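You operate a simulated robot arm through the tools that you are given. There is no shell and no other tool. Be economical: measure what you need, move in short steps, check, and stop when the job is done.

The job below is to be done with a simulated two-armed robot. You get a single attempt, and the scene is never put back.

JOB
Put the small ingot in the ingot box and carry it to the trolley with the drop side.
Fine: shut the lid first; carry it in both hands. Set down upright: small ingot.

Only the result counts: the job must be done as asked and must still hold three seconds after the hand-in. Knocking over, shifting, dropping, spilling or breaking anything else fails it. A push-on lid holds only when it is set on centred and level and pressed home; a screw cap is set on level and turned clockwise until tight.

ROBOT AND FRAMES
Two 6-joint arms with two-finger parallel grippers on one trunk, on a base that drives. Base frame: it is fixed to the floor where the robot stands at the start and does not move with it; the origin is under the middle of the robot, x ahead of it, y to its left, z up. Units: mm, degrees, N and s.
The left shoulder is at the start at [60, 187, 1097], the right one opposite. With the tool pointing down near the work surface each hand reaches from about 200 to 620 mm from the robot's upright axis, wherever it stands, measured 20 degrees to its own side. Places, roughly: ingot box [600, -300, 800]; lid of the ingot box [600, -200, 800]; top of the trolley with the drop side [1600, 1400, 800]. Payload 1.57 kg a hand.
The tool frame of a hand sits at the grasp point between the pads (the TCP): z along the fingers, y along the line on which they close. The tips reach 30 mm beyond it. The gripper opens to 110 mm. The fingers are 24 mm wide and 12 mm thick; the gripper's body (48 by 112 mm) begins 78 mm behind the TCP.
Orientation is that of the tool frame in the base frame, as [roll, pitch, yaw] about the fixed x, y, z axes, in that order (R = Rz(yaw) Ry(pitch) Rx(roll)). With the fingers straight down and closing along the base's y, the tool's x points along the base's -x, its y along +y and its z along -z.

CONTROLS
- The arms move only by the tool servo_tool. It takes "left_moves", "right_moves" or both (then of equal length, played together; a hand with none holds still); each is a list that holds one entry, the list of rows, each a list of 7 numbers: the shift along the tool's x, y, z in mm, then the turn, a rotation vector about the tool's x, y, z in degrees, then the gripper command, from -1 (shut) to 1 (fully open), values between in proportion. In form: [[[dx, dy, dz, ax, ay, az, gripper], ...]]. A call has 1 to 20 rows; each row shifts and turns the commanded pose from where the row before left it, along the tool's axes as they then stand. Each row takes 0.2 s and may step no farther than 50 mm and 8.6 degrees from the row before; otherwise, or with a gripper value out of range, the whole call is refused. A pose out of reach is approached as far as the arm can. The call stops where the force on the tool passes 40 N (or 10 N more than at its start, if that is more) or the arm is blocked; 0.2 s more then pass. The fingers move at their own pace (about 153 mm/s each) and stop on an object; they squeeze with about 32 N. The grip force told is the motor's: it shows also when the fingers shut on nothing. Time passes only in rows, and 0.2 s behind the last, so rows that do not move let the fingers close. It gives the time, the measured TCP pose, the force on the tool (base axes), the opening and the grip force at its end, in the units of the frame above (readings bear some noise), with the torque about the TCP (base axes, N m) and any sound that the robot's microphone picked up.
- Cameras (640 x 400 px; columns grow to the right, rows downward): "scene" is now at [6.1, -30.8, 1660.7]; the picture's right is [-0.43, -0.90, 0.00], its down [-0.67, 0.31, -0.68] and it looks along [0.61, -0.29, -0.74] (base axes); focal length 255 px, centre (320, 200). "left" rides on the left gripper at [70, -16, -141] in its tool frame; the picture's right is [0.23, 0.97, 0.00], its down [-0.86, 0.20, -0.48] and it looks along [-0.47, 0.11, 0.88] (tool axes); focal length 222 px, centre (320, 200). "right" rides on the right gripper at [70, 16, -141] in its tool frame; the picture's right is [-0.23, 0.97, 0.00], its down [-0.86, -0.20, -0.48] and it looks along [-0.47, -0.11, 0.88] (tool axes); focal length 222 px, centre (320, 200).
- snapshot(camera): a new picture of that camera. No time passes.
- raise_lower(by): slides the trunk up (or, below 0, down) by that many mm; the arms and the scene camera ride with it, the base frame stays. It gives what a move gives, with no picture.
- drive_base(legs): drives the robot by 1 to 6 legs, each [ahead, left, turn to the left] in mm, mm and degrees, along the robot's own axes; the way and the turn of a leg run together, so that a leg with both is an arc; at most 1500 mm and 180 degrees a leg. The arms and the cameras ride along, it lands a little off, and it stops where it bumps. It gives what a move gives.
- head_to(pan, tilt): turns the head with the scene camera to pan (to the left, within 86 degrees either way) and tilt (down, from -29 to 69), counted from straight ahead of the robot. It gives what a move gives.
- pixel_to_xyz(camera, pixels): there is no depth. For up to 12 entries [column, row, z] of the newest picture of that camera ("zoom" is the newest enlarged one), the place [x, y] in the base frame at which the ray of that pixel passes the height z, good to about 2 mm, but the place of the scene camera against the robot may be out by one fixed shift of up to 25 mm in any direction. No time passes.
- enlarge(camera, box): a new picture of the part [left, top, right, bottom] of that camera's present view, enlarged. No time passes.
- job_done(): hands the job in; it is judged then, once.

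Keep the steps short. Do not move on a guess: measure, check each grasp and each placing, and mend mistakes. In all there are 80 turns and 78 pictures (those below and enlarged ones count). Leave the grippers open and the arms clear of the work at the hand-in unless told otherwise, and finish with a single line.

The tools are called after "Call:" by a JSON object that holds its "op" and its "data". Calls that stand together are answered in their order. servo_tool: Moves the arms, as the interface text tells. Its arguments: {"type":"object","properties":{"left_moves":{"type":"array"},"right_moves":{"type":"array"}},"required":[]} The other tools are called the same way: raise_lower (by) slides the trunk up or down; drive_base (legs) drives the base; head_to (pan, tilt) turns the head that bears the scene camera; snapshot (camera) takes a picture; pixel_to_xyz (camera, pixels) gives the place at which the rays of pixels pass given heights; enlarge (camera, box) takes an enlarged picture of a part of a camera's view; job_done () hands the job in.

At the start:

```text
time_s: 0.0
left_tcp_pos: [466.1, 41.4, 1146.5]
left_orientation: [-179.9, 0.1, 180.0]
left_contact_force: [0.9, -0.9, -0.3]
left_torque: [0.03, 0.02, -0.01]
left_grip_width: 110.2
left_finger_force: 0.1
right_tcp_pos: [355.6, -304.6, 1248.3]
right_orientation: [180.0, 0.0, -180.0]
right_contact_force: [0.1, -0.8, 0.3]
right_torque: [0.02, 0.01, 0.01]
right_grip_width: 109.8
right_finger_force: 0.0
trunk travel left (down, up): [-725.0, 265.0]
robot x, y, heading: [-1.3, -2.2, -0.1]
head pan, tilt: [-25.2, 47.5]
```

scene: 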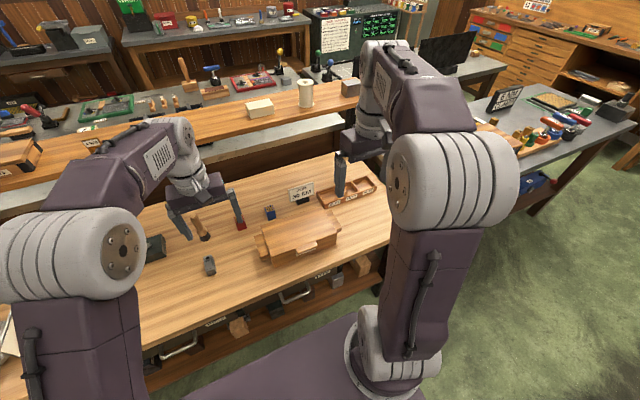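
right: 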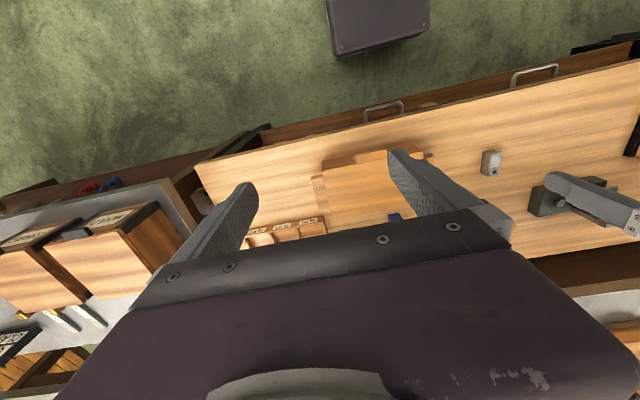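
left: 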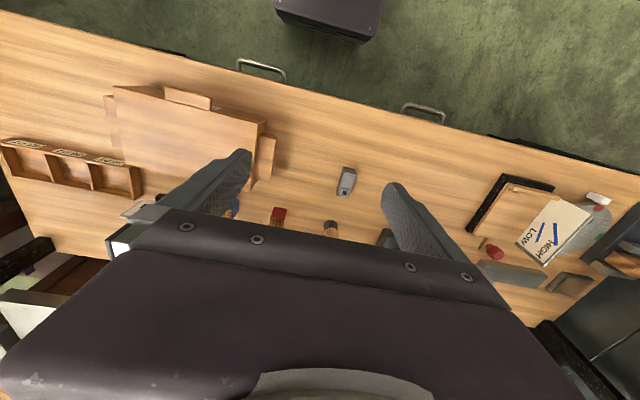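

I see a wooden box-like shape near (300,235) and a small grey object at (209,265). I'll enlarge both regions to identify the box, the lid and the ingot.

Call:
{"op": "enlarge", "data": {"camera": "scene", "box": [140, 160, 400, 322]}}

Call:
{"op": "enlarge", "data": {"camera": "left", "box": [0, 60, 380, 260]}}

```text
2.46 times, centred on (270, 241) of scene
```

zoom: 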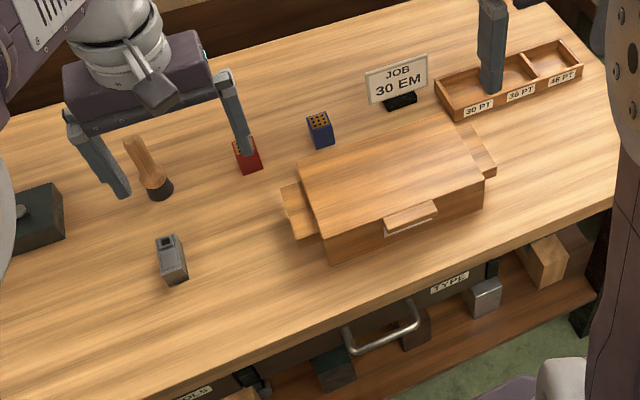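

```text
1.68 times, centred on (190, 160) of left
```

zoom: 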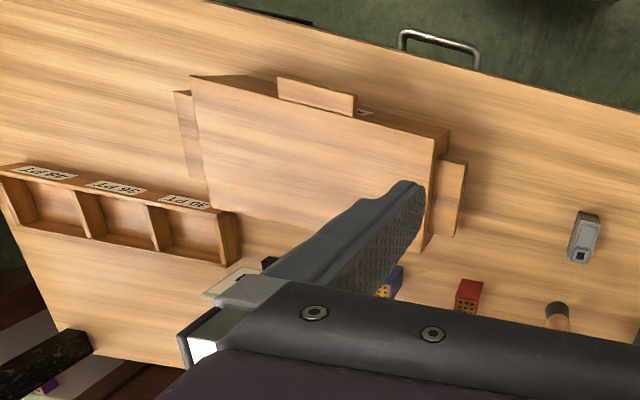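

The box is at zoom-left corners (190,76), (448,130), etc., and the grey ingot candidate is at (585,237). I'll read rough positions at a few heights.

Call:
{"op": "pixel_to_xyz", "data": {"camera": "zoom", "pixels": [[190, 76, 880], [448, 130, 880], [432, 185, 880], [205, 205, 880], [278, 78, 860], [355, 95, 860], [578, 260, 800], [598, 215, 800], [580, 255, 760], [448, 130, 800], [176, 92, 840], [465, 163, 840]]}}

Call:
{"op": "pixel_to_xyz", "data": {"camera": "scene", "pixels": [[213, 275, 800], [213, 275, 760], [208, 259, 820], [262, 216, 880], [325, 191, 880], [387, 191, 880], [324, 216, 880], [324, 226, 800], [386, 205, 800]]}}

```text
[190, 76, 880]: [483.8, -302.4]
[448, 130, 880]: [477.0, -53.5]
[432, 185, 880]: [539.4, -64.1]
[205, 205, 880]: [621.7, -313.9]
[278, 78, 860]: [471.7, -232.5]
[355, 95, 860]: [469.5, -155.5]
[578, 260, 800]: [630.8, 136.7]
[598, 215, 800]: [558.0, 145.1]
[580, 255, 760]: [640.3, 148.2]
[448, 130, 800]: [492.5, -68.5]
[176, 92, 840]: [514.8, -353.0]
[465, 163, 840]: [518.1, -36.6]
```

```text
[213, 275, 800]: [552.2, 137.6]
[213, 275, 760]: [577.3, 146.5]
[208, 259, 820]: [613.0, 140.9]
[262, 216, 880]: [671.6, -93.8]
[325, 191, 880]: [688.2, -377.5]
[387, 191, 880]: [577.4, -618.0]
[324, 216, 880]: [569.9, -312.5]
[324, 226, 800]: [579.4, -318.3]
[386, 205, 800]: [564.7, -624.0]
```

I'll take a tighter look at the box to understand the lid, and also the ingot and the lower shelf.

Call:
{"op": "enlarge", "data": {"camera": "scene", "box": [245, 200, 349, 265]}}

Call:
{"op": "enlarge", "data": {"camera": "scene", "box": [180, 210, 260, 290]}}

Call:
{"op": "enlarge", "data": {"camera": "left", "box": [80, 70, 290, 201]}}

```text
6.15 times, centred on (297, 232) of scene
```

zoom: 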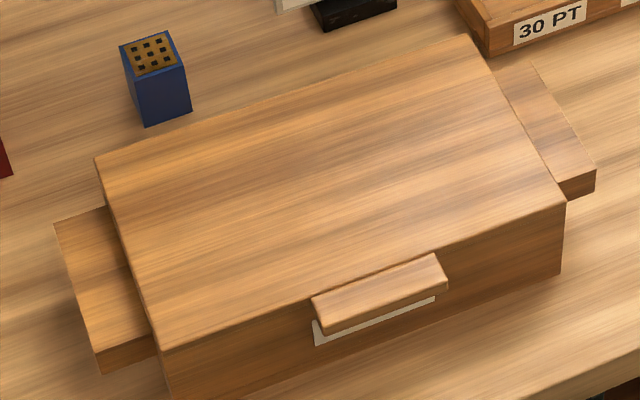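

```text
5.00 times, centred on (220, 250) of scene
```

zoom: 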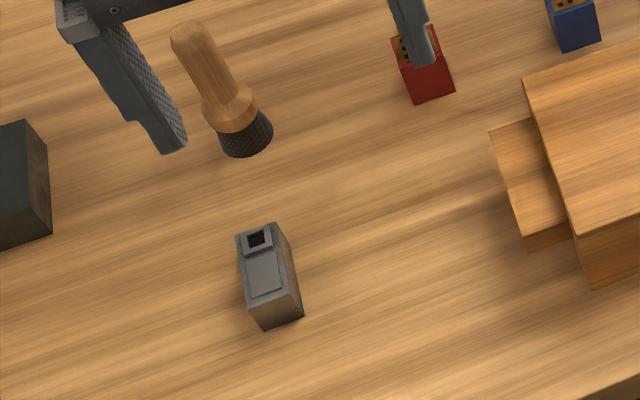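

```text
3.05 times, centred on (185, 136) of left
```

zoom: 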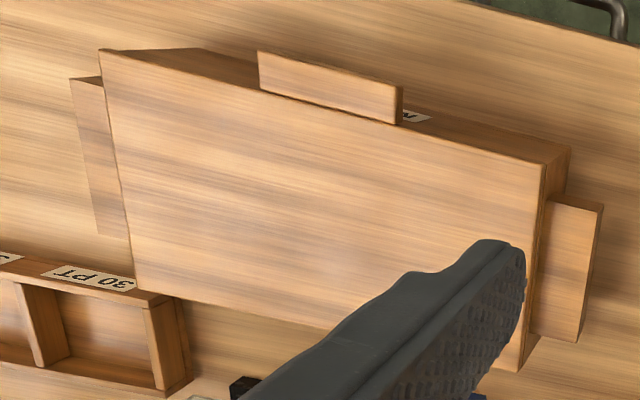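

The box has two side ledges (handles) and a lid with a front tab, probably hinged at the rear. Next I check which object is the small ingot by looking at the rest of the bench.

Call:
{"op": "enlarge", "data": {"camera": "left", "box": [310, 120, 640, 330]}}

Call:
{"op": "head_to", "data": {"pan": 25, "tilt": 50}}

Call:
{"op": "snapshot", "data": {"camera": "scene"}}

```text
1.90 times, centred on (475, 225) of left
```

zoom: 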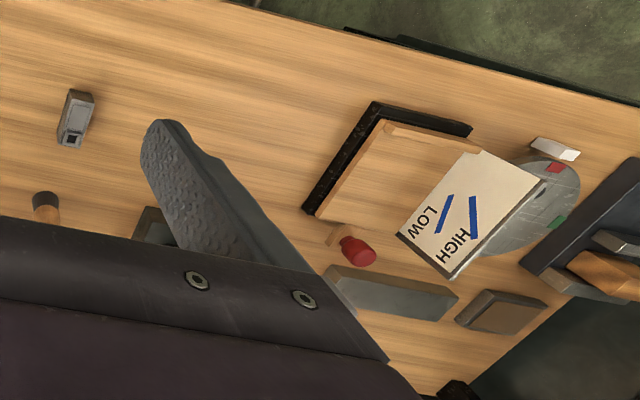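

```text
time_s: 1.2
left_tcp_pos: [467.0, 38.9, 1145.6]
left_orientation: [180.0, 0.0, -180.0]
left_contact_force: [1.0, -0.3, -0.2]
left_torque: [-0.02, 0.01, -0.02]
left_grip_width: 110.0
left_finger_force: 0.1
right_tcp_pos: [354.7, -303.6, 1248.1]
right_orientation: [-179.9, 0.1, -180.0]
right_contact_force: [0.5, 0.3, 0.3]
right_torque: [-0.04, 0.02, 0.01]
right_grip_width: 110.1
right_finger_force: 0.1
trunk travel left (down, up): [-725.0, 265.0]
robot x, y, heading: [0.8, -1.6, -0.1]
head pan, tilt: [25.0, 50.0]
```

```text
68 pictures are left
```

scene: 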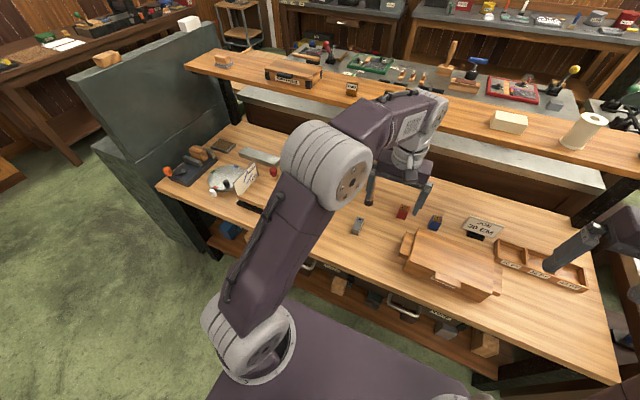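

The small grey block at scene (357,226) is the ingot. I'll lower the left hand toward it (about x 560, y 140, z 1000) so its camera can triangulate the height.

Call:
{"op": "servo_tool", "data": {"left_moves": [[[-20, 25, 36, 0, 0, 0, 1], [-20, 25, 36, 0, 0, 0, 1], [-20, 25, 36, 0, 0, 0, 1], [-20, 25, 36, 0, 0, 0, 1], [0, 0, 0, 0, 0, 0, 1]]]}}

Call:
{"op": "snapshot", "data": {"camera": "left"}}

Call:
{"op": "head_to", "data": {"pan": -20, "tilt": 52}}

Call:
{"op": "snapshot", "data": {"camera": "scene"}}

```text
time_s: 2.4
left_tcp_pos: [548.6, 140.1, 1004.2]
left_orientation: [179.9, 0.0, -180.0]
left_contact_force: [-0.7, -0.4, -0.5]
left_torque: [0.02, -0.02, 0.0]
left_grip_width: 110.1
left_finger_force: 0.1
right_tcp_pos: [354.3, -304.3, 1247.9]
right_orientation: [-179.9, 0.0, -179.9]
right_contact_force: [-0.8, 0.1, 0.1]
right_torque: [0.0, -0.01, 0.06]
right_grip_width: 109.9
right_finger_force: 0.0
trunk travel left (down, up): [-725.0, 265.0]
robot x, y, heading: [1.7, 2.3, 0.2]
head pan, tilt: [25.0, 50.0]
```

```text
67 pictures are left
```

left: 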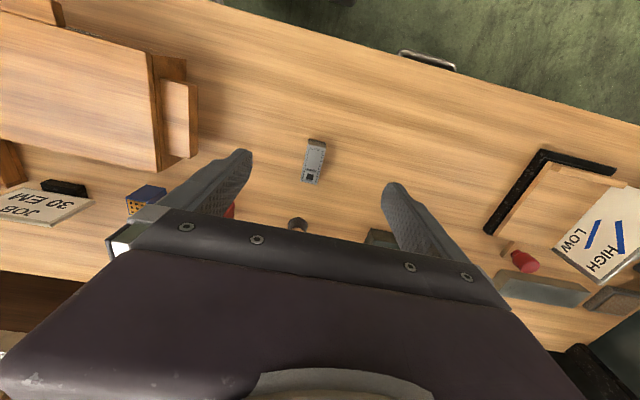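

```text
time_s: 3.5
left_tcp_pos: [549.1, 139.7, 1002.9]
left_orientation: [-180.0, 0.1, 180.0]
left_contact_force: [-0.1, 0.0, -0.3]
left_torque: [0.0, 0.03, 0.01]
left_grip_width: 110.0
left_finger_force: 0.0
right_tcp_pos: [355.4, -304.3, 1248.4]
right_orientation: [179.9, -0.1, -179.9]
right_contact_force: [0.2, -0.4, 0.0]
right_torque: [0.01, -0.01, 0.01]
right_grip_width: 110.2
right_finger_force: 0.0
trunk travel left (down, up): [-725.0, 265.0]
robot x, y, heading: [-0.9, -0.1, 0.2]
head pan, tilt: [-20.0, 52.0]
```

```text
66 pictures are left
```

scene: 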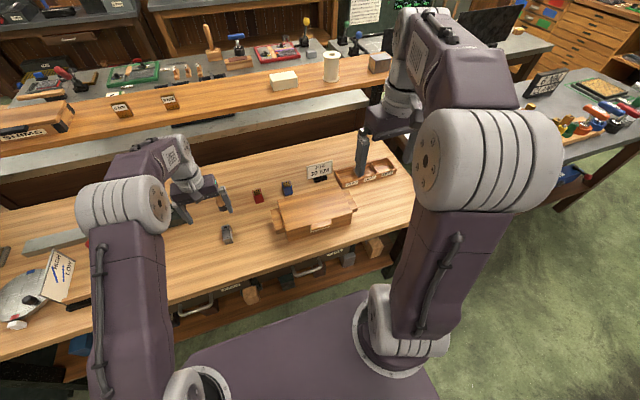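

The ingot's dark square is now at left (309,178). I compute it at two heights to triangulate.

Call:
{"op": "pixel_to_xyz", "data": {"camera": "left", "pixels": [[309, 178, 760], [309, 178, 800], [308, 140, 800], [325, 141, 800], [304, 181, 800], [319, 184, 800], [154, 52, 870], [162, 170, 870], [186, 58, 800], [197, 158, 820], [197, 158, 850]]}}

Call:
{"op": "enlarge", "data": {"camera": "left", "box": [260, 110, 380, 200]}}

Call:
{"op": "enlarge", "data": {"camera": "left", "box": [0, 0, 240, 200]}}

```text
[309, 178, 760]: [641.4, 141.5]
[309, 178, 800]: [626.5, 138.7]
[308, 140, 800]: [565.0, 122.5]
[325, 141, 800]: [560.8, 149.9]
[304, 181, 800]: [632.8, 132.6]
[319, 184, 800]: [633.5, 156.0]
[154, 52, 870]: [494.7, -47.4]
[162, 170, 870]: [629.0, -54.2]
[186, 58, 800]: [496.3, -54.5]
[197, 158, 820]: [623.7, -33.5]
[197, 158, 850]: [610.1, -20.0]
```

```text
4.44 times, centred on (320, 155) of left
```

zoom: 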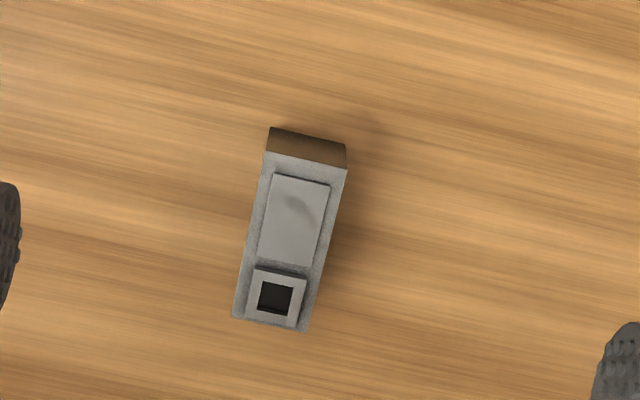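

```text
2.00 times, centred on (120, 100) of left
```

zoom: 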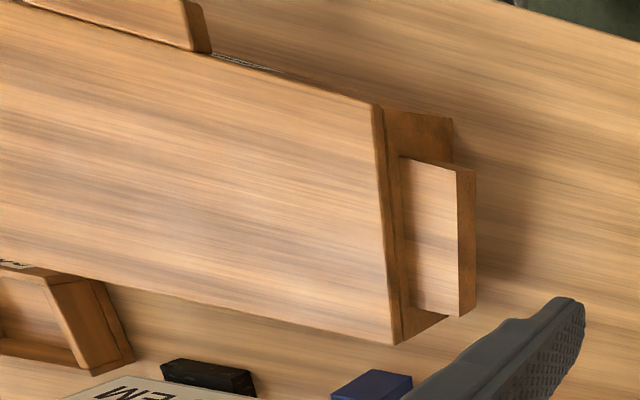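

The ingot top comes out near z 796. I'll read the corners of its top face and base edge.

Call:
{"op": "pixel_to_xyz", "data": {"camera": "left", "pixels": [[308.3, 144.2, 796], [326.1, 147.8, 796], [317.3, 184.3, 796], [300.4, 181.4, 796], [308.7, 138.8, 770], [325.6, 142.6, 770], [308.7, 138.8, 780], [308.7, 138.8, 760]]}}

```text
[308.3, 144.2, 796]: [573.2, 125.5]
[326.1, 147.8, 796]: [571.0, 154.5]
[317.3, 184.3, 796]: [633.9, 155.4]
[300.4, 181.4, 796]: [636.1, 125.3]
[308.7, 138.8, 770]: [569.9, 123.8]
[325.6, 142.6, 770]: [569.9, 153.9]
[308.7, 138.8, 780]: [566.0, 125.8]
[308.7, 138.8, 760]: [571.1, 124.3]
```

The ingot spans x 571–635, y 125–155, about 30 mm wide along y. Before reaching I check the gap between robot base and bench front, using the right picture (base edge at (375,50), bench edge at (330,165)).

Call:
{"op": "pixel_to_xyz", "data": {"camera": "right", "pixels": [[380, 50, 300], [380, 50, 500], [380, 50, 100], [340, 50, 300], [425, 30, 300], [310, 160, 760], [500, 110, 760], [200, 185, 760], [385, 105, 600], [385, 105, 700]]}}

Call:
{"op": "snapshot", "data": {"camera": "right"}}

```text
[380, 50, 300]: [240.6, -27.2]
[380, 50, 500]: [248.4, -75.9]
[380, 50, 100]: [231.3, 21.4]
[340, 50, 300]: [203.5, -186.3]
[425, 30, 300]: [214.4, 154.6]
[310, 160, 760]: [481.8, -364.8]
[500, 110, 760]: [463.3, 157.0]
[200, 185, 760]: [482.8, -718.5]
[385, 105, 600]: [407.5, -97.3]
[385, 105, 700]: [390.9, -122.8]
```

```text
63 pictures are left
```

right: 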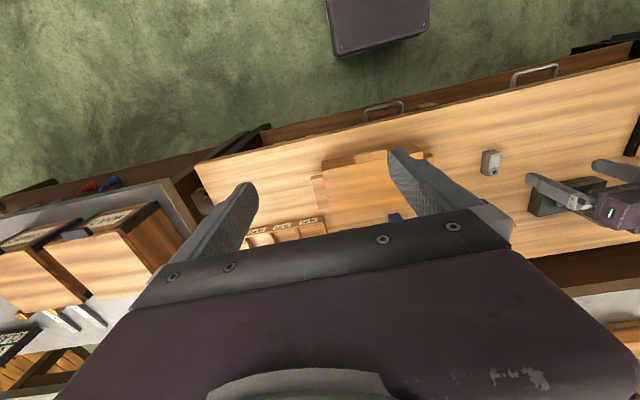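

The bench front is at x≈475, handles near 400 and the base front at 240, so moving 70 mm ahead and 100 mm right is safe and brings both ingot and box into reach.

Call:
{"op": "drive_base", "data": {"legs": [[70, -100, 0]]}}

Call:
{"op": "snapshot", "data": {"camera": "left"}}

```text
time_s: 4.8
left_tcp_pos: [616.8, 39.8, 1004.3]
left_orientation: [180.0, 0.0, 179.9]
left_contact_force: [-0.4, 1.2, -0.7]
left_torque: [-0.01, -0.02, -0.02]
left_grip_width: 110.1
left_finger_force: 0.0
right_tcp_pos: [423.5, -404.8, 1247.9]
right_orientation: [-179.9, 0.0, 180.0]
right_contact_force: [-0.3, -0.6, -0.7]
right_torque: [-0.01, 0.01, 0.0]
right_grip_width: 110.0
right_finger_force: 0.0
trunk travel left (down, up): [-725.0, 265.0]
robot x, y, heading: [70.1, -101.4, -0.4]
head pan, tilt: [-20.0, 52.0]
```

```text
62 pictures are left
```

left: 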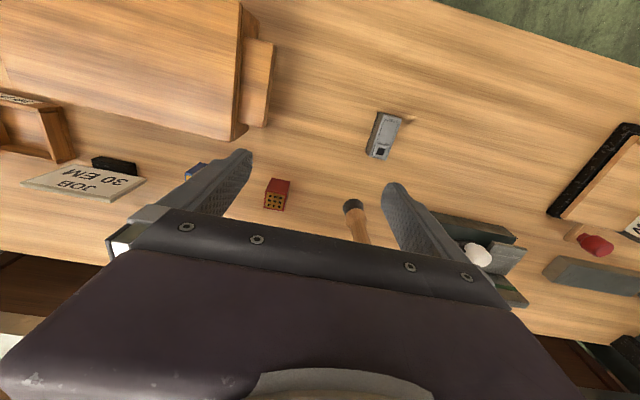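

I'll measure the box with the right wrist camera from two heights: now, then after lowering it 180 mm.

Call:
{"op": "enlarge", "data": {"camera": "right", "box": [300, 100, 540, 250]}}

Call:
{"op": "servo_tool", "data": {"right_moves": [[[20, 30, 45, 0, 0, 0, 1], [20, 30, 45, 0, 0, 0, 1], [20, 30, 45, 0, 0, 0, 1], [20, 30, 45, 0, 0, 0, 1], [0, 30, 0, 0, 0, 0, 1], [0, 0, 0, 0, 0, 0, 1]]]}}

Call:
{"op": "snapshot", "data": {"camera": "right"}}

```text
2.67 times, centred on (420, 175) of right
```

zoom: 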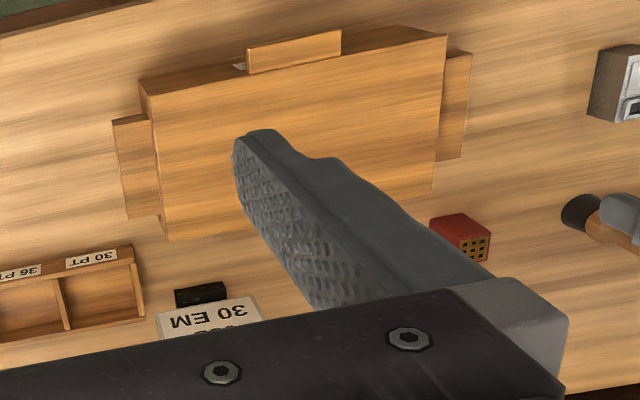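

```text
refused: row 1 steps farther than a row can; nothing moved
```

```text
60 pictures are left
```

right: 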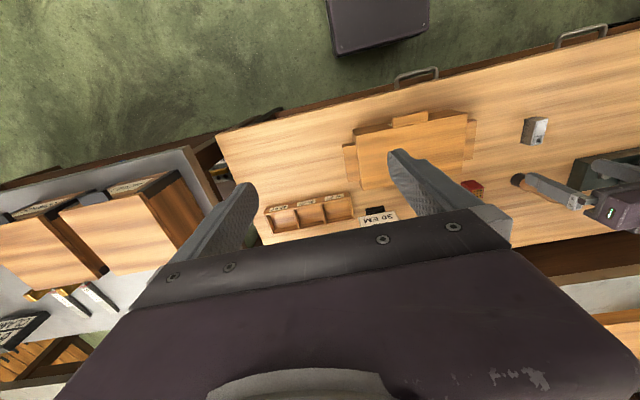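

A row was too long (limit 50 mm). I read the lid corners in this view first, then move with shorter rows.

Call:
{"op": "pixel_to_xyz", "data": {"camera": "zoom", "pixels": [[148, 95, 800], [148, 95, 900], [446, 36, 800], [446, 36, 900], [168, 240, 800], [168, 240, 900], [248, 74, 850], [342, 54, 850], [118, 125, 800], [470, 60, 800]]}}

Call:
{"op": "servo_tool", "data": {"right_moves": [[[12, 20, 36, 0, 0, 0, 1], [12, 20, 36, 0, 0, 0, 1], [12, 20, 36, 0, 0, 0, 1], [12, 20, 36, 0, 0, 0, 1], [12, 30, 36, 0, 0, 0, 1], [0, 0, 0, 0, 0, 0, 1]]]}}

Call:
{"op": "snapshot", "data": {"camera": "right"}}

```text
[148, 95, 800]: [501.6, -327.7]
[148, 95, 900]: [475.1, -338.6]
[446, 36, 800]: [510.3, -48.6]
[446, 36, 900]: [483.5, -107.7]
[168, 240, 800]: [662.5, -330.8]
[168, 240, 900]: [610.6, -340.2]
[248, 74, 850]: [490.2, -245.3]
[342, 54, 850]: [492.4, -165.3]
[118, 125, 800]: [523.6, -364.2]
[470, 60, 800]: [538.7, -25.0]
```

```text
time_s: 6.2
left_tcp_pos: [616.9, 39.2, 1003.5]
left_orientation: [-180.0, 0.1, 180.0]
left_contact_force: [0.3, -0.7, -0.5]
left_torque: [0.0, 0.0, -0.03]
left_grip_width: 110.1
left_finger_force: 0.1
right_tcp_pos: [365.4, -295.2, 1065.0]
right_orientation: [-179.9, 0.0, -180.0]
right_contact_force: [-0.3, 0.2, 0.6]
right_torque: [0.01, 0.02, -0.03]
right_grip_width: 110.1
right_finger_force: 0.0
trunk travel left (down, up): [-725.0, 265.0]
robot x, y, heading: [65.8, -100.4, -0.1]
head pan, tilt: [-20.0, 52.0]
```

```text
59 pictures are left
```

right: 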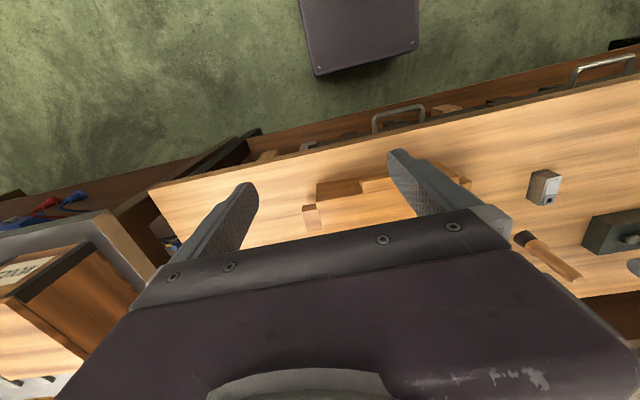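

I enlarge the box front in this lower view.

Call:
{"op": "enlarge", "data": {"camera": "right", "box": [290, 130, 490, 250]}}

```text
3.20 times, centred on (390, 190) of right
```

zoom: 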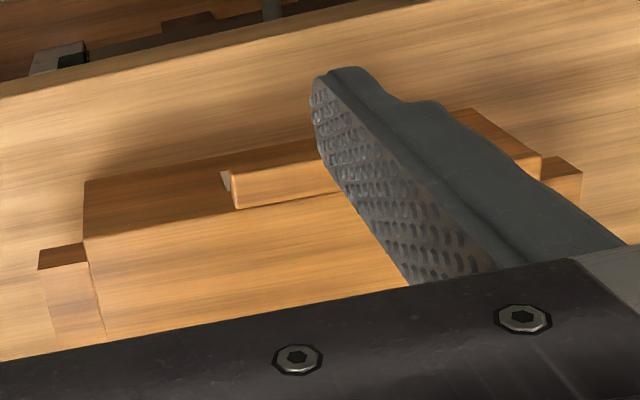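

I query the lid top corner (85,240), box foot corner (85,182), tab edges and ledges at bracketing heights.

Call:
{"op": "pixel_to_xyz", "data": {"camera": "zoom", "pixels": [[85, 240, 800], [85, 240, 900], [541, 155, 800], [541, 155, 900], [85, 182, 760], [85, 182, 780], [468, 109, 760], [238, 208, 850], [232, 172, 850], [40, 268, 800], [40, 268, 850], [583, 175, 800]]}}

```text
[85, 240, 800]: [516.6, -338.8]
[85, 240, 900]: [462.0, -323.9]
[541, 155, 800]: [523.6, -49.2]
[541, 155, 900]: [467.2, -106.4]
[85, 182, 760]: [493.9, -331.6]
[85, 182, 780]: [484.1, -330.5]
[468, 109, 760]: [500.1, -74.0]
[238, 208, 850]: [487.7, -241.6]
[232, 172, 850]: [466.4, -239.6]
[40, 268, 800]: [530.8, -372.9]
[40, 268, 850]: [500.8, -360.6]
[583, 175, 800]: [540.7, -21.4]
```

Lid top is at z≈850, corners near (488,-332), (497,-75), and it is about 148 deep. The tab spans y≈-245…-163 and x≈466–488. The ledge tops are near z 823. I plan to grip the tab with the right hand horizontal and swing the lid up. First I drive back 70 mm for room, then bring the right hand forward.

Call:
{"op": "drive_base", "data": {"legs": [[-70, 0, 0]]}}

Call:
{"op": "servo_tool", "data": {"right_moves": [[[-40, 22, 0, 0, 0, 0, 1], [-40, 22, 0, 0, 0, 0, 1], [-40, 22, 0, 0, 0, 0, 1], [-40, 22, 0, 0, 0, 0, 1], [0, 0, 0, 0, 0, 0, 1]]]}}

Call:
{"op": "servo_tool", "data": {"right_moves": [[[0, 0, 0, 0, -8.5, 0, 1], [0, 0, 0, 0, -8.5, 0, 1], [0, 0, 0, 0, -8.5, 0, 1], [0, 0, 0, 0, -8.5, 0, 1], [0, 0, 0, 0, -8.5, 0, 1], [0, 0, 0, 0, -8.5, 0, 1], [0, 0, 0, 0, -8.5, 0, 1], [0, 0, 0, 0, -8.5, 0, 1], [0, 0, 0, 0, -8.5, 0, 1], [0, 0, 0, 0, -8.5, 0, 1], [0, 0, 0, 0, -5, 0, 1], [0, 0, 0, 0, 0, 0, 1]]]}}

```text
time_s: 7.2
left_tcp_pos: [548.8, 39.9, 1001.4]
left_orientation: [180.0, -0.1, -179.9]
left_contact_force: [0.3, 0.2, 1.2]
left_torque: [-0.01, 0.04, 0.0]
left_grip_width: 110.3
left_finger_force: 0.1
right_tcp_pos: [296.8, -294.6, 1066.2]
right_orientation: [180.0, -0.1, -179.9]
right_contact_force: [-0.2, -0.5, 0.1]
right_torque: [-0.02, 0.0, -0.02]
right_grip_width: 110.3
right_finger_force: 0.0
trunk travel left (down, up): [-725.0, 265.0]
robot x, y, heading: [0.9, -101.9, 0.1]
head pan, tilt: [-20.0, 52.0]
```

```text
time_s: 8.4
left_tcp_pos: [545.7, 38.8, 1003.3]
left_orientation: [180.0, -0.1, -179.9]
left_contact_force: [-0.6, 0.2, -1.1]
left_torque: [0.04, 0.0, -0.03]
left_grip_width: 110.1
left_finger_force: 0.1
right_tcp_pos: [454.8, -205.6, 1066.7]
right_orientation: [179.9, 0.0, -179.9]
right_contact_force: [-0.4, -0.9, 0.4]
right_torque: [0.04, -0.02, 0.0]
right_grip_width: 109.9
right_finger_force: 0.0
trunk travel left (down, up): [-725.0, 265.0]
robot x, y, heading: [-3.4, -101.1, -0.1]
head pan, tilt: [-20.0, 52.0]
```

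```text
time_s: 11.0
left_tcp_pos: [545.0, 39.4, 1004.1]
left_orientation: [180.0, 0.0, -179.8]
left_contact_force: [0.5, -0.1, 0.5]
left_torque: [-0.01, -0.02, 0.0]
left_grip_width: 110.0
left_finger_force: 0.1
right_tcp_pos: [489.7, -188.9, 1168.0]
right_orientation: [-150.0, 82.9, -152.1]
right_contact_force: [-0.7, 0.1, -0.7]
right_torque: [-0.01, 0.01, -0.01]
right_grip_width: 110.0
right_finger_force: 0.0
right hand out of reach, approached as far as the arm can: row 4, 5, 8, 9, 10, 11
trunk travel left (down, up): [-725.0, 265.0]
robot x, y, heading: [-3.7, -103.5, 0.1]
head pan, tilt: [-20.0, 52.0]
```

The forward-pointing pose is out of reach. A better plan is to pinch the tab from the right with the tool pointing to base +y, so the lid swing is just a roll about the tool axis. First I undo the turn.

Call:
{"op": "servo_tool", "data": {"right_moves": [[[0, 0, 0, 0, 8.5, 0, 1], [0, 0, 0, 0, 8.5, 0, 1], [0, 0, 0, 0, 8.5, 0, 1], [0, 0, 0, 0, 8.5, 0, 1], [0, 0, 0, 0, 8.5, 0, 1], [0, 0, 0, 0, 8.5, 0, 1], [0, 0, 0, 0, 8.5, 0, 1], [0, 0, 0, 0, 8.5, 0, 1], [0, 0, 0, 0, 8.5, 0, 1], [0, 0, 0, 0, 8.5, 0, 1], [0, 0, 0, 0, 5, 0, 1], [0, 0, 0, 0, 0, 0, 1]]]}}

```text
time_s: 13.6
left_tcp_pos: [545.6, 39.3, 1004.0]
left_orientation: [-179.9, -0.1, -179.9]
left_contact_force: [0.6, 0.7, 1.2]
left_torque: [-0.05, -0.03, 0.03]
left_grip_width: 110.1
left_finger_force: 0.0
right_tcp_pos: [490.6, -189.8, 1167.5]
right_orientation: [-177.1, -6.0, 177.9]
right_contact_force: [0.4, -0.1, 0.2]
right_torque: [0.0, 0.01, 0.03]
right_grip_width: 110.0
right_finger_force: 0.0
trunk travel left (down, up): [-725.0, 265.0]
robot x, y, heading: [-1.5, -101.2, 0.3]
head pan, tilt: [-20.0, 52.0]
```

Commands restart from the actual pose. I move the right hand to about (420,-330,1050) and turn it about tool x by -90° so it points to +y.

Call:
{"op": "servo_tool", "data": {"right_moves": [[[18, -28, 24, 0, 0, 0, 1], [18, -28, 24, 0, 0, 0, 1], [18, -28, 24, 0, 0, 0, 1], [18, -28, 24, 0, 0, 0, 1], [0, -28, 24, 0, 0, 0, 1], [0, 0, 0, -8.5, 0, 0, 1], [0, 0, 0, -8.5, 0, 0, 1], [0, 0, 0, -8.5, 0, 0, 1], [0, 0, 0, -8.5, 0, 0, 1], [0, 0, 0, -8.5, 0, 0, 1], [0, 0, 0, -8.5, 0, 0, 1], [0, 0, 0, -8.5, 0, 0, 1], [0, 0, 0, -8.5, 0, 0, 1], [0, 0, 0, -8.5, 0, 0, 1], [0, 0, 0, -8.5, 0, 0, 1], [0, 0, 0, -5, 0, 0, 1], [0, 0, 0, 0, 0, 0, 1]]]}}

Call:
{"op": "snapshot", "data": {"camera": "scene"}}

```text
time_s: 17.2
left_tcp_pos: [544.9, 40.0, 1003.0]
left_orientation: [180.0, 0.0, -179.9]
left_contact_force: [-0.2, 0.0, -0.1]
left_torque: [0.04, 0.03, 0.05]
left_grip_width: 110.2
left_finger_force: 0.1
right_tcp_pos: [402.5, -331.1, 1063.6]
right_orientation: [92.9, -5.9, 177.8]
right_contact_force: [0.6, -1.0, 0.1]
right_torque: [0.0, -0.01, 0.0]
right_grip_width: 110.0
right_finger_force: 0.1
trunk travel left (down, up): [-725.0, 265.0]
robot x, y, heading: [-0.6, -102.1, 0.1]
head pan, tilt: [-20.0, 52.0]
```

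```text
57 pictures are left
```

scene: 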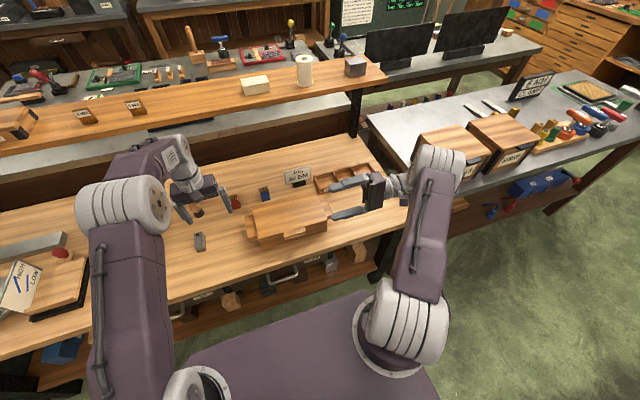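

The hand now points to +y. I trim its orientation, narrow the opening to about 50 mm, and lower it in front of the box to about (440,-331,900).

Call:
{"op": "servo_tool", "data": {"right_moves": [[[0, 0, 0, -2.9, 0.3, -5.9, 0], [-12, -40, 0, 0, 0, 0, -0.1], [-12, -40, 0, 0, 0, 0, -0.1], [-13, -40, 0, 0, 0, 0, -0.1], [0, -43, 0, 0, 0, 0, -0.1], [0, 0, 0, 0, 0, 0, -0.1]]]}}

Call:
{"op": "snapshot", "data": {"camera": "right"}}

Call:
{"op": "snapshot", "data": {"camera": "scene"}}

```text
time_s: 18.6
left_tcp_pos: [545.4, 39.7, 1002.7]
left_orientation: [180.0, -0.1, -179.9]
left_contact_force: [0.4, 0.2, -0.7]
left_torque: [0.01, 0.03, 0.0]
left_grip_width: 110.1
left_finger_force: 0.0
right_tcp_pos: [427.3, -325.4, 923.2]
right_orientation: [89.9, -0.1, 178.4]
right_contact_force: [0.3, -0.1, -0.1]
right_torque: [0.03, -0.02, 0.01]
right_grip_width: 49.5
right_finger_force: 0.1
right hand out of reach, approached as far as the arm can: row 5
trunk travel left (down, up): [-725.0, 265.0]
robot x, y, heading: [-2.8, -105.7, 0.3]
head pan, tilt: [-20.0, 52.0]
```

```text
56 pictures are left
```

right: 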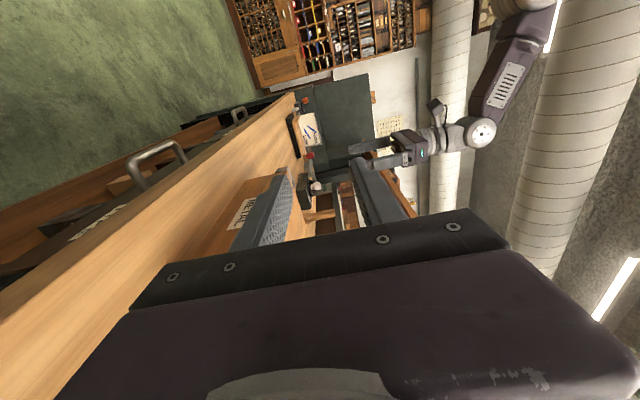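

```text
55 pictures are left
```

scene: 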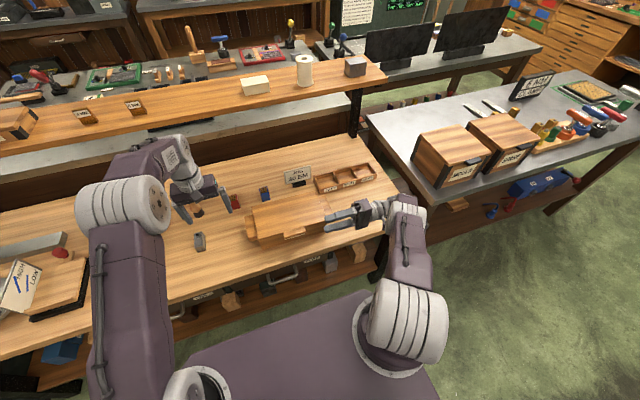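

The arm reached its lower limit at z≈923, so I lower the trunk 75 mm to bring the hand level with the tab (left hand stays well clear at z≈928).

Call:
{"op": "raise_lower", "data": {"by": -75}}

Call:
{"op": "snapshot", "data": {"camera": "right"}}

Call:
{"op": "enlarge", "data": {"camera": "scene", "box": [230, 180, 390, 280]}}

```text
time_s: 19.7
left_tcp_pos: [547.1, 38.6, 928.4]
left_orientation: [179.9, 0.0, -179.9]
left_contact_force: [-0.3, 0.3, 0.1]
left_torque: [0.0, 0.04, 0.04]
left_grip_width: 109.8
left_finger_force: 0.1
right_tcp_pos: [426.6, -326.3, 847.5]
right_orientation: [90.0, 0.0, 178.4]
right_contact_force: [-0.2, 0.6, 0.0]
right_torque: [0.01, -0.02, -0.01]
right_grip_width: 49.5
right_finger_force: 0.0
trunk travel left (down, up): [-650.0, 340.0]
robot x, y, heading: [-5.3, -102.4, 0.0]
head pan, tilt: [-20.0, 52.0]
```

```text
54 pictures are left
```

right: 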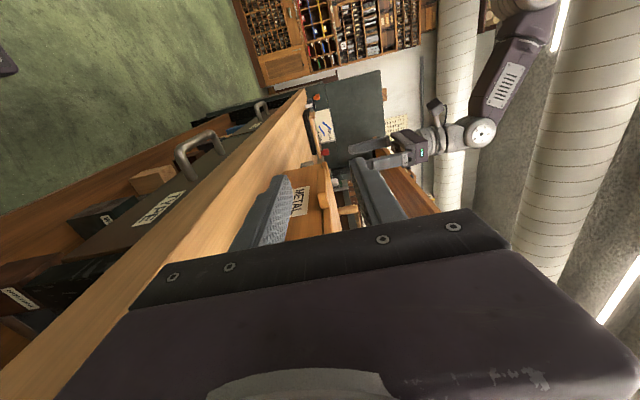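

```text
4.00 times, centred on (310, 230) of scene
```

zoom: 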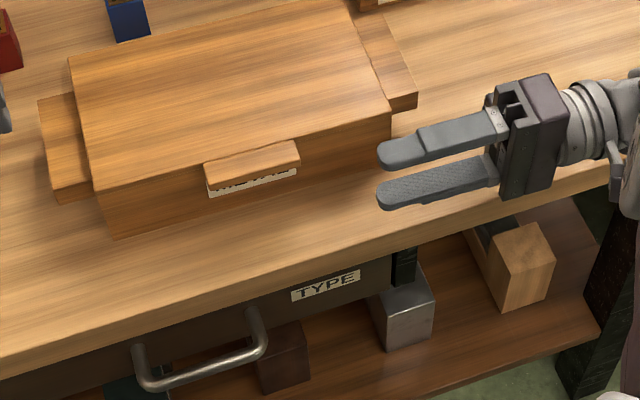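

The tab now shows between the fingers in the right camera near (330,195). I enlarge it.

Call:
{"op": "enlarge", "data": {"camera": "right", "box": [230, 140, 430, 265]}}

```text
3.20 times, centred on (330, 202) of right
```

zoom: 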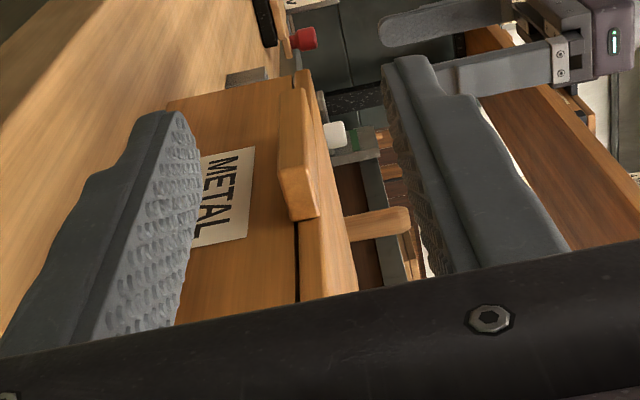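

I estimate the tab's height by finding the z where rays at its near end reach y≈-245.

Call:
{"op": "pixel_to_xyz", "data": {"camera": "zoom", "pixels": [[318, 215, 850], [318, 215, 845], [318, 215, 840], [290, 220, 840], [290, 220, 835], [290, 220, 830], [298, 235, 835], [298, 235, 840]]}}

```text
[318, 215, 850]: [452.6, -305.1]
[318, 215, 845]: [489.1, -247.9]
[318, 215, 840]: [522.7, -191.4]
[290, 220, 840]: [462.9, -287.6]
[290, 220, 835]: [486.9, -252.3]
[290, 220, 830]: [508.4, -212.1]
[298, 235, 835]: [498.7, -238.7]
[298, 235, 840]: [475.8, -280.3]
```

Tab spans z≈835–845. I go to (474, -326, 840) first and then slide along +y to y≈-257, so the tips cover ~16 mm of the tab while the gripper body stays clear of the box corner.

Call:
{"op": "servo_tool", "data": {"right_moves": [[[-23, -4, 0, 0, 0, 0, -0.1], [-22, -4, 0, 0, 0, 0, -0.1], [0, 0, 23, 0, 0, 0, -0.1], [0, 0, 23, 0, 0, 0, -0.1], [0, 0, 22, 0, 0, 0, -0.1], [0, 0, 0, 0, 0, 0, -0.1]]]}}

Call:
{"op": "enlarge", "data": {"camera": "right", "box": [230, 140, 430, 265]}}

Call:
{"op": "enlarge", "data": {"camera": "scene", "box": [230, 180, 390, 280]}}

```text
time_s: 21.1
left_tcp_pos: [546.5, 38.8, 928.5]
left_orientation: [179.8, -0.1, 179.9]
left_contact_force: [0.2, -0.1, -0.6]
left_torque: [0.0, -0.02, -0.01]
left_grip_width: 109.8
left_finger_force: 0.0
right_tcp_pos: [453.6, -245.4, 850.7]
right_orientation: [90.0, 0.1, 178.1]
right_contact_force: [0.1, -9.5, 1.3]
right_torque: [-0.25, -0.09, -0.41]
right_grip_width: 49.8
right_finger_force: 0.1
right hand out of reach, approached as far as the arm can: row 1, 2
trunk travel left (down, up): [-650.0, 340.0]
robot x, y, heading: [-1.5, -100.9, -0.1]
head pan, tilt: [-20.0, 52.0]
```

```text
3.20 times, centred on (330, 202) of right
```

zoom: 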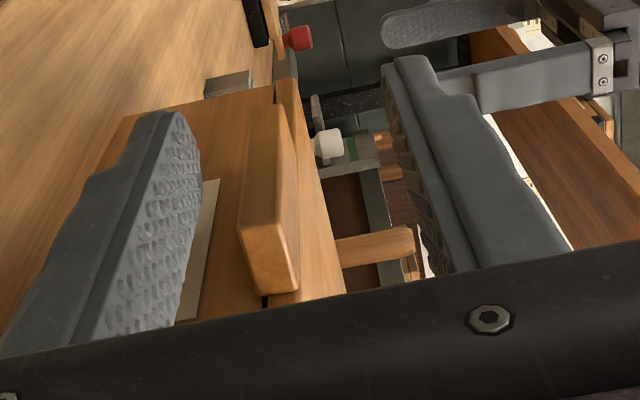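

```text
4.00 times, centred on (310, 230) of scene
```

zoom: 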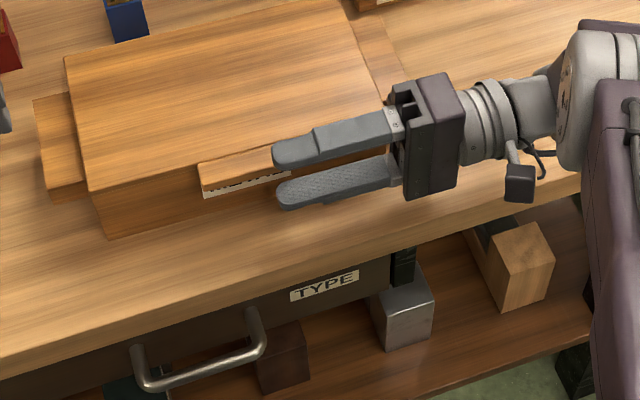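

There's a 9.5 N push along -y and the reach limit stopped the x/z motion. I back off 20 mm, move the hand up 40 mm, then lower the trunk 40 mm to give the arm slack.

Call:
{"op": "servo_tool", "data": {"right_moves": [[[0, 0, -20, 0, 0, 0, -0.1], [0, 20, 0, 0, 0, 0, -0.1], [0, 20, 0, 0, 0, 0, -0.1], [0, 0, 0, 0, 0, 0, -0.1]]]}}

Call:
{"op": "raise_lower", "data": {"by": -50}}

Call:
{"op": "enlarge", "data": {"camera": "scene", "box": [230, 160, 390, 260]}}

```text
time_s: 22.1
left_tcp_pos: [545.9, 38.3, 927.4]
left_orientation: [-179.9, 0.1, -179.9]
left_contact_force: [-0.2, 0.0, 1.3]
left_torque: [-0.01, 0.02, -0.01]
left_grip_width: 110.2
left_finger_force: 0.1
right_tcp_pos: [454.0, -264.6, 893.0]
right_orientation: [90.0, 0.1, 178.4]
right_contact_force: [-0.5, 0.2, 0.1]
right_torque: [0.01, 0.03, -0.01]
right_grip_width: 49.4
right_finger_force: 0.1
trunk travel left (down, up): [-650.0, 340.0]
robot x, y, heading: [-0.1, -102.5, 0.4]
head pan, tilt: [-20.0, 52.0]
```

```text
time_s: 23.0
left_tcp_pos: [546.6, 39.6, 878.4]
left_orientation: [180.0, 0.1, -179.9]
left_contact_force: [-0.1, 0.5, 0.1]
left_torque: [0.01, -0.03, -0.02]
left_grip_width: 110.0
left_finger_force: 0.1
right_tcp_pos: [453.5, -264.7, 843.7]
right_orientation: [90.0, 0.1, 178.3]
right_contact_force: [0.2, 0.3, -0.4]
right_torque: [-0.03, -0.04, 0.01]
right_grip_width: 49.7
right_finger_force: 0.1
trunk travel left (down, up): [-600.0, 390.0]
robot x, y, heading: [-1.6, -103.5, 0.1]
head pan, tilt: [-20.0, 52.0]
```

```text
4.00 times, centred on (310, 210) of scene
```

zoom: 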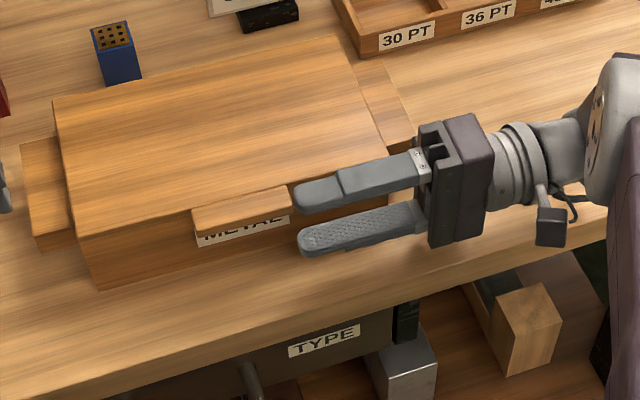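

I look through the right camera to see how the tab lies between the fingers.

Call:
{"op": "enlarge", "data": {"camera": "right", "box": [230, 140, 430, 265]}}

Call:
{"op": "enlarge", "data": {"camera": "left", "box": [0, 0, 320, 200]}}

```text
3.20 times, centred on (330, 202) of right
```

zoom: 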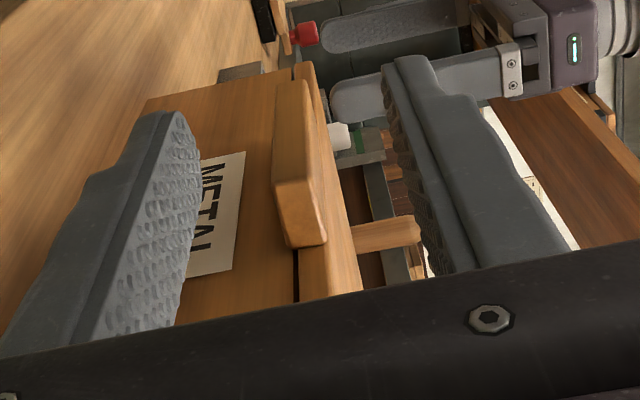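

```text
2.00 times, centred on (160, 100) of left
```

zoom: 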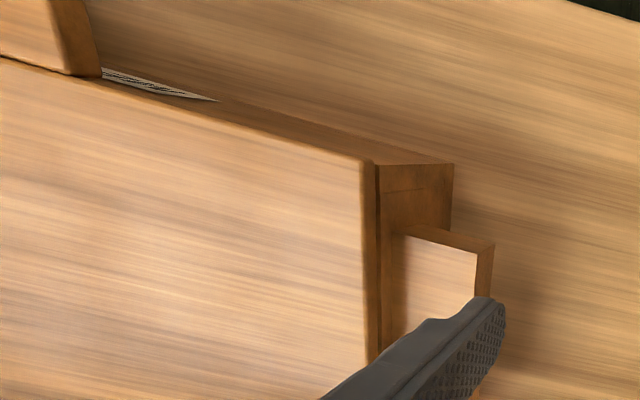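

I query the box's left side in this left view to refine positions (lid corner (368,162), ledge (475,250), (495,240), tab (100,72)).

Call:
{"op": "pixel_to_xyz", "data": {"camera": "zoom", "pixels": [[368, 162, 850], [380, 168, 836], [453, 165, 770], [475, 253, 823], [495, 243, 823], [495, 243, 806], [402, 228, 823], [100, 74, 845], [90, 0, 845]]}}

```text
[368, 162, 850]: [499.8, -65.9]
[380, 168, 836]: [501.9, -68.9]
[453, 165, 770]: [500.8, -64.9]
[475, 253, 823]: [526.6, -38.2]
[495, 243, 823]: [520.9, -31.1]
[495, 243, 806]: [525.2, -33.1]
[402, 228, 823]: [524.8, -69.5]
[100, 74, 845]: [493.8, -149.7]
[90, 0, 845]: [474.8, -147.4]
```

The box was nudged ~7 mm to +y (left edge now y≈-68, right edge≈-325, tab y≈-230…-149). From the right side I can still get ~10 mm of tab. I'm clear of the tab now, so I move forward to x≈474, z 840 first.

Call:
{"op": "servo_tool", "data": {"right_moves": [[[-10, -2, -3, 0, 0, 0, -0.1], [-10, -2, 0, 0, 0, 0, -0.1], [0, 0, 0, 0, 0, 0, -0.1]]]}}

Call:
{"op": "enlarge", "data": {"camera": "right", "box": [230, 140, 430, 265]}}

Call:
{"op": "enlarge", "data": {"camera": "scene", "box": [260, 170, 370, 240]}}

```text
time_s: 23.8
left_tcp_pos: [547.0, 40.0, 878.8]
left_orientation: [180.0, -0.1, -179.8]
left_contact_force: [0.4, 0.1, 0.2]
left_torque: [0.0, 0.02, -0.02]
left_grip_width: 110.1
left_finger_force: 0.1
right_tcp_pos: [473.2, -267.8, 838.8]
right_orientation: [90.0, -0.1, 178.3]
right_contact_force: [-0.4, 0.0, 0.1]
right_torque: [-0.02, 0.0, 0.04]
right_grip_width: 49.5
right_finger_force: 0.0
trunk travel left (down, up): [-600.0, 390.0]
robot x, y, heading: [-2.9, -99.7, 0.1]
head pan, tilt: [-20.0, 52.0]
```

```text
3.20 times, centred on (330, 202) of right
```

zoom: 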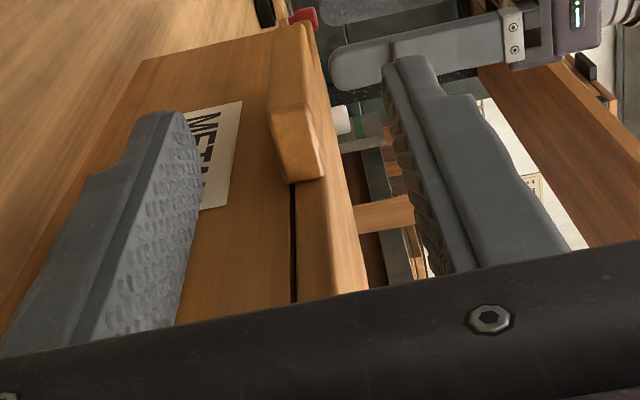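

```text
5.71 times, centred on (315, 205) of scene
```

zoom: 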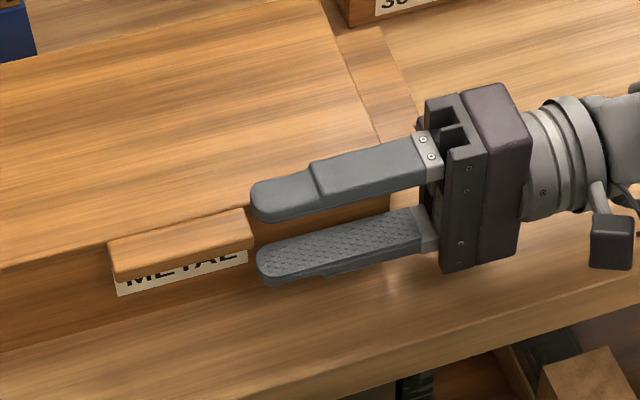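

The fingers now straddle the tab's height, with its end just ahead of the tips. I creep +y by 15 mm and check force.

Call:
{"op": "servo_tool", "data": {"right_moves": [[[0, 0, 5, 0, 0, 0, -0.1], [0, 0, 5, 0, 0, 0, -0.1], [0, 0, 4, 0, 0, 0, -0.1], [0, 0, 0, 0, 0, 0, -0.1]]]}}

Call:
{"op": "enlarge", "data": {"camera": "scene", "box": [260, 170, 370, 240]}}

```text
time_s: 24.8
left_tcp_pos: [547.0, 38.8, 877.3]
left_orientation: [-180.0, 0.0, -179.9]
left_contact_force: [0.1, -0.5, -0.6]
left_torque: [0.0, -0.02, 0.01]
left_grip_width: 110.0
left_finger_force: 0.0
right_tcp_pos: [474.1, -255.0, 839.8]
right_orientation: [90.0, 0.0, 178.3]
right_contact_force: [-0.3, 0.3, 0.3]
right_torque: [0.0, 0.04, 0.01]
right_grip_width: 49.5
right_finger_force: 0.0
trunk travel left (down, up): [-600.0, 390.0]
robot x, y, heading: [-2.7, -100.3, 0.1]
head pan, tilt: [-20.0, 52.0]
```

```text
5.71 times, centred on (315, 205) of scene
```

zoom: 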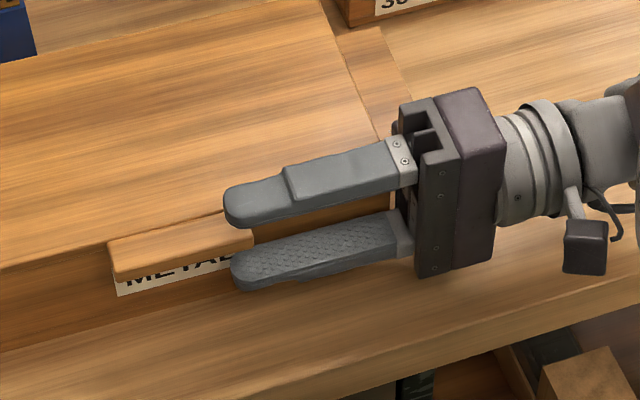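

No force yet and ~5 mm overlap. I creep 5 mm more, then close on the tab.

Call:
{"op": "servo_tool", "data": {"right_moves": [[[0, 0, 3, 0, 0, 0, -0.1], [0, 0, 2, 0, 0, 0, -0.1], [0, 0, 0, 0, 0, 0, -0.1]]]}}

Call:
{"op": "servo_tool", "data": {"right_moves": [[[0, 0, 0, 0, 0, 0, -0.5], [0, 0, 0, 0, 0, 0, -1], [0, 0, 0, 0, 0, 0, -1]]]}}

Call:
{"op": "enlarge", "data": {"camera": "scene", "box": [260, 170, 370, 240]}}

```text
time_s: 25.6
left_tcp_pos: [548.2, 38.1, 878.3]
left_orientation: [179.9, 0.0, 179.9]
left_contact_force: [-0.2, -0.5, 0.3]
left_torque: [-0.01, -0.03, -0.03]
left_grip_width: 110.2
left_finger_force: 0.2
right_tcp_pos: [473.4, -251.4, 840.4]
right_orientation: [89.9, 0.1, 178.2]
right_contact_force: [1.0, -6.9, 1.9]
right_torque: [-0.42, -0.02, -0.07]
right_grip_width: 49.5
right_finger_force: 0.0
trunk travel left (down, up): [-600.0, 390.0]
robot x, y, heading: [-4.0, -99.3, 0.0]
head pan, tilt: [-20.0, 52.0]
```

```text
time_s: 26.4
left_tcp_pos: [546.2, 37.4, 877.7]
left_orientation: [179.8, 0.0, -179.9]
left_contact_force: [0.7, -0.2, 0.5]
left_torque: [0.01, -0.02, -0.01]
left_grip_width: 110.0
left_finger_force: 0.0
right_tcp_pos: [472.9, -250.4, 840.8]
right_orientation: [90.0, 0.0, 178.3]
right_contact_force: [0.7, -8.7, 4.7]
right_torque: [-0.29, 0.0, -0.42]
right_grip_width: 11.9
right_finger_force: 29.1
trunk travel left (down, up): [-600.0, 390.0]
robot x, y, heading: [-6.8, -101.7, 0.3]
head pan, tilt: [-20.0, 52.0]
```

```text
5.71 times, centred on (315, 205) of scene
```

zoom: 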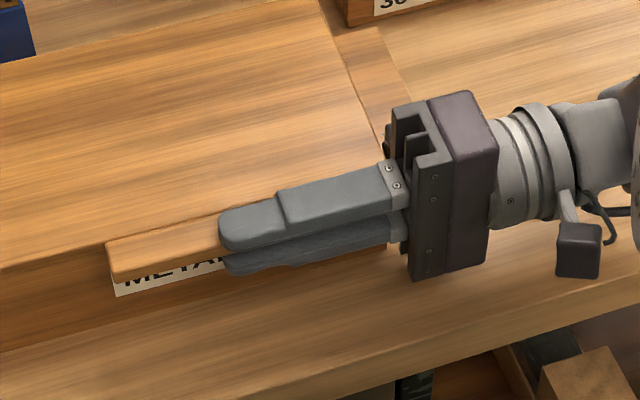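

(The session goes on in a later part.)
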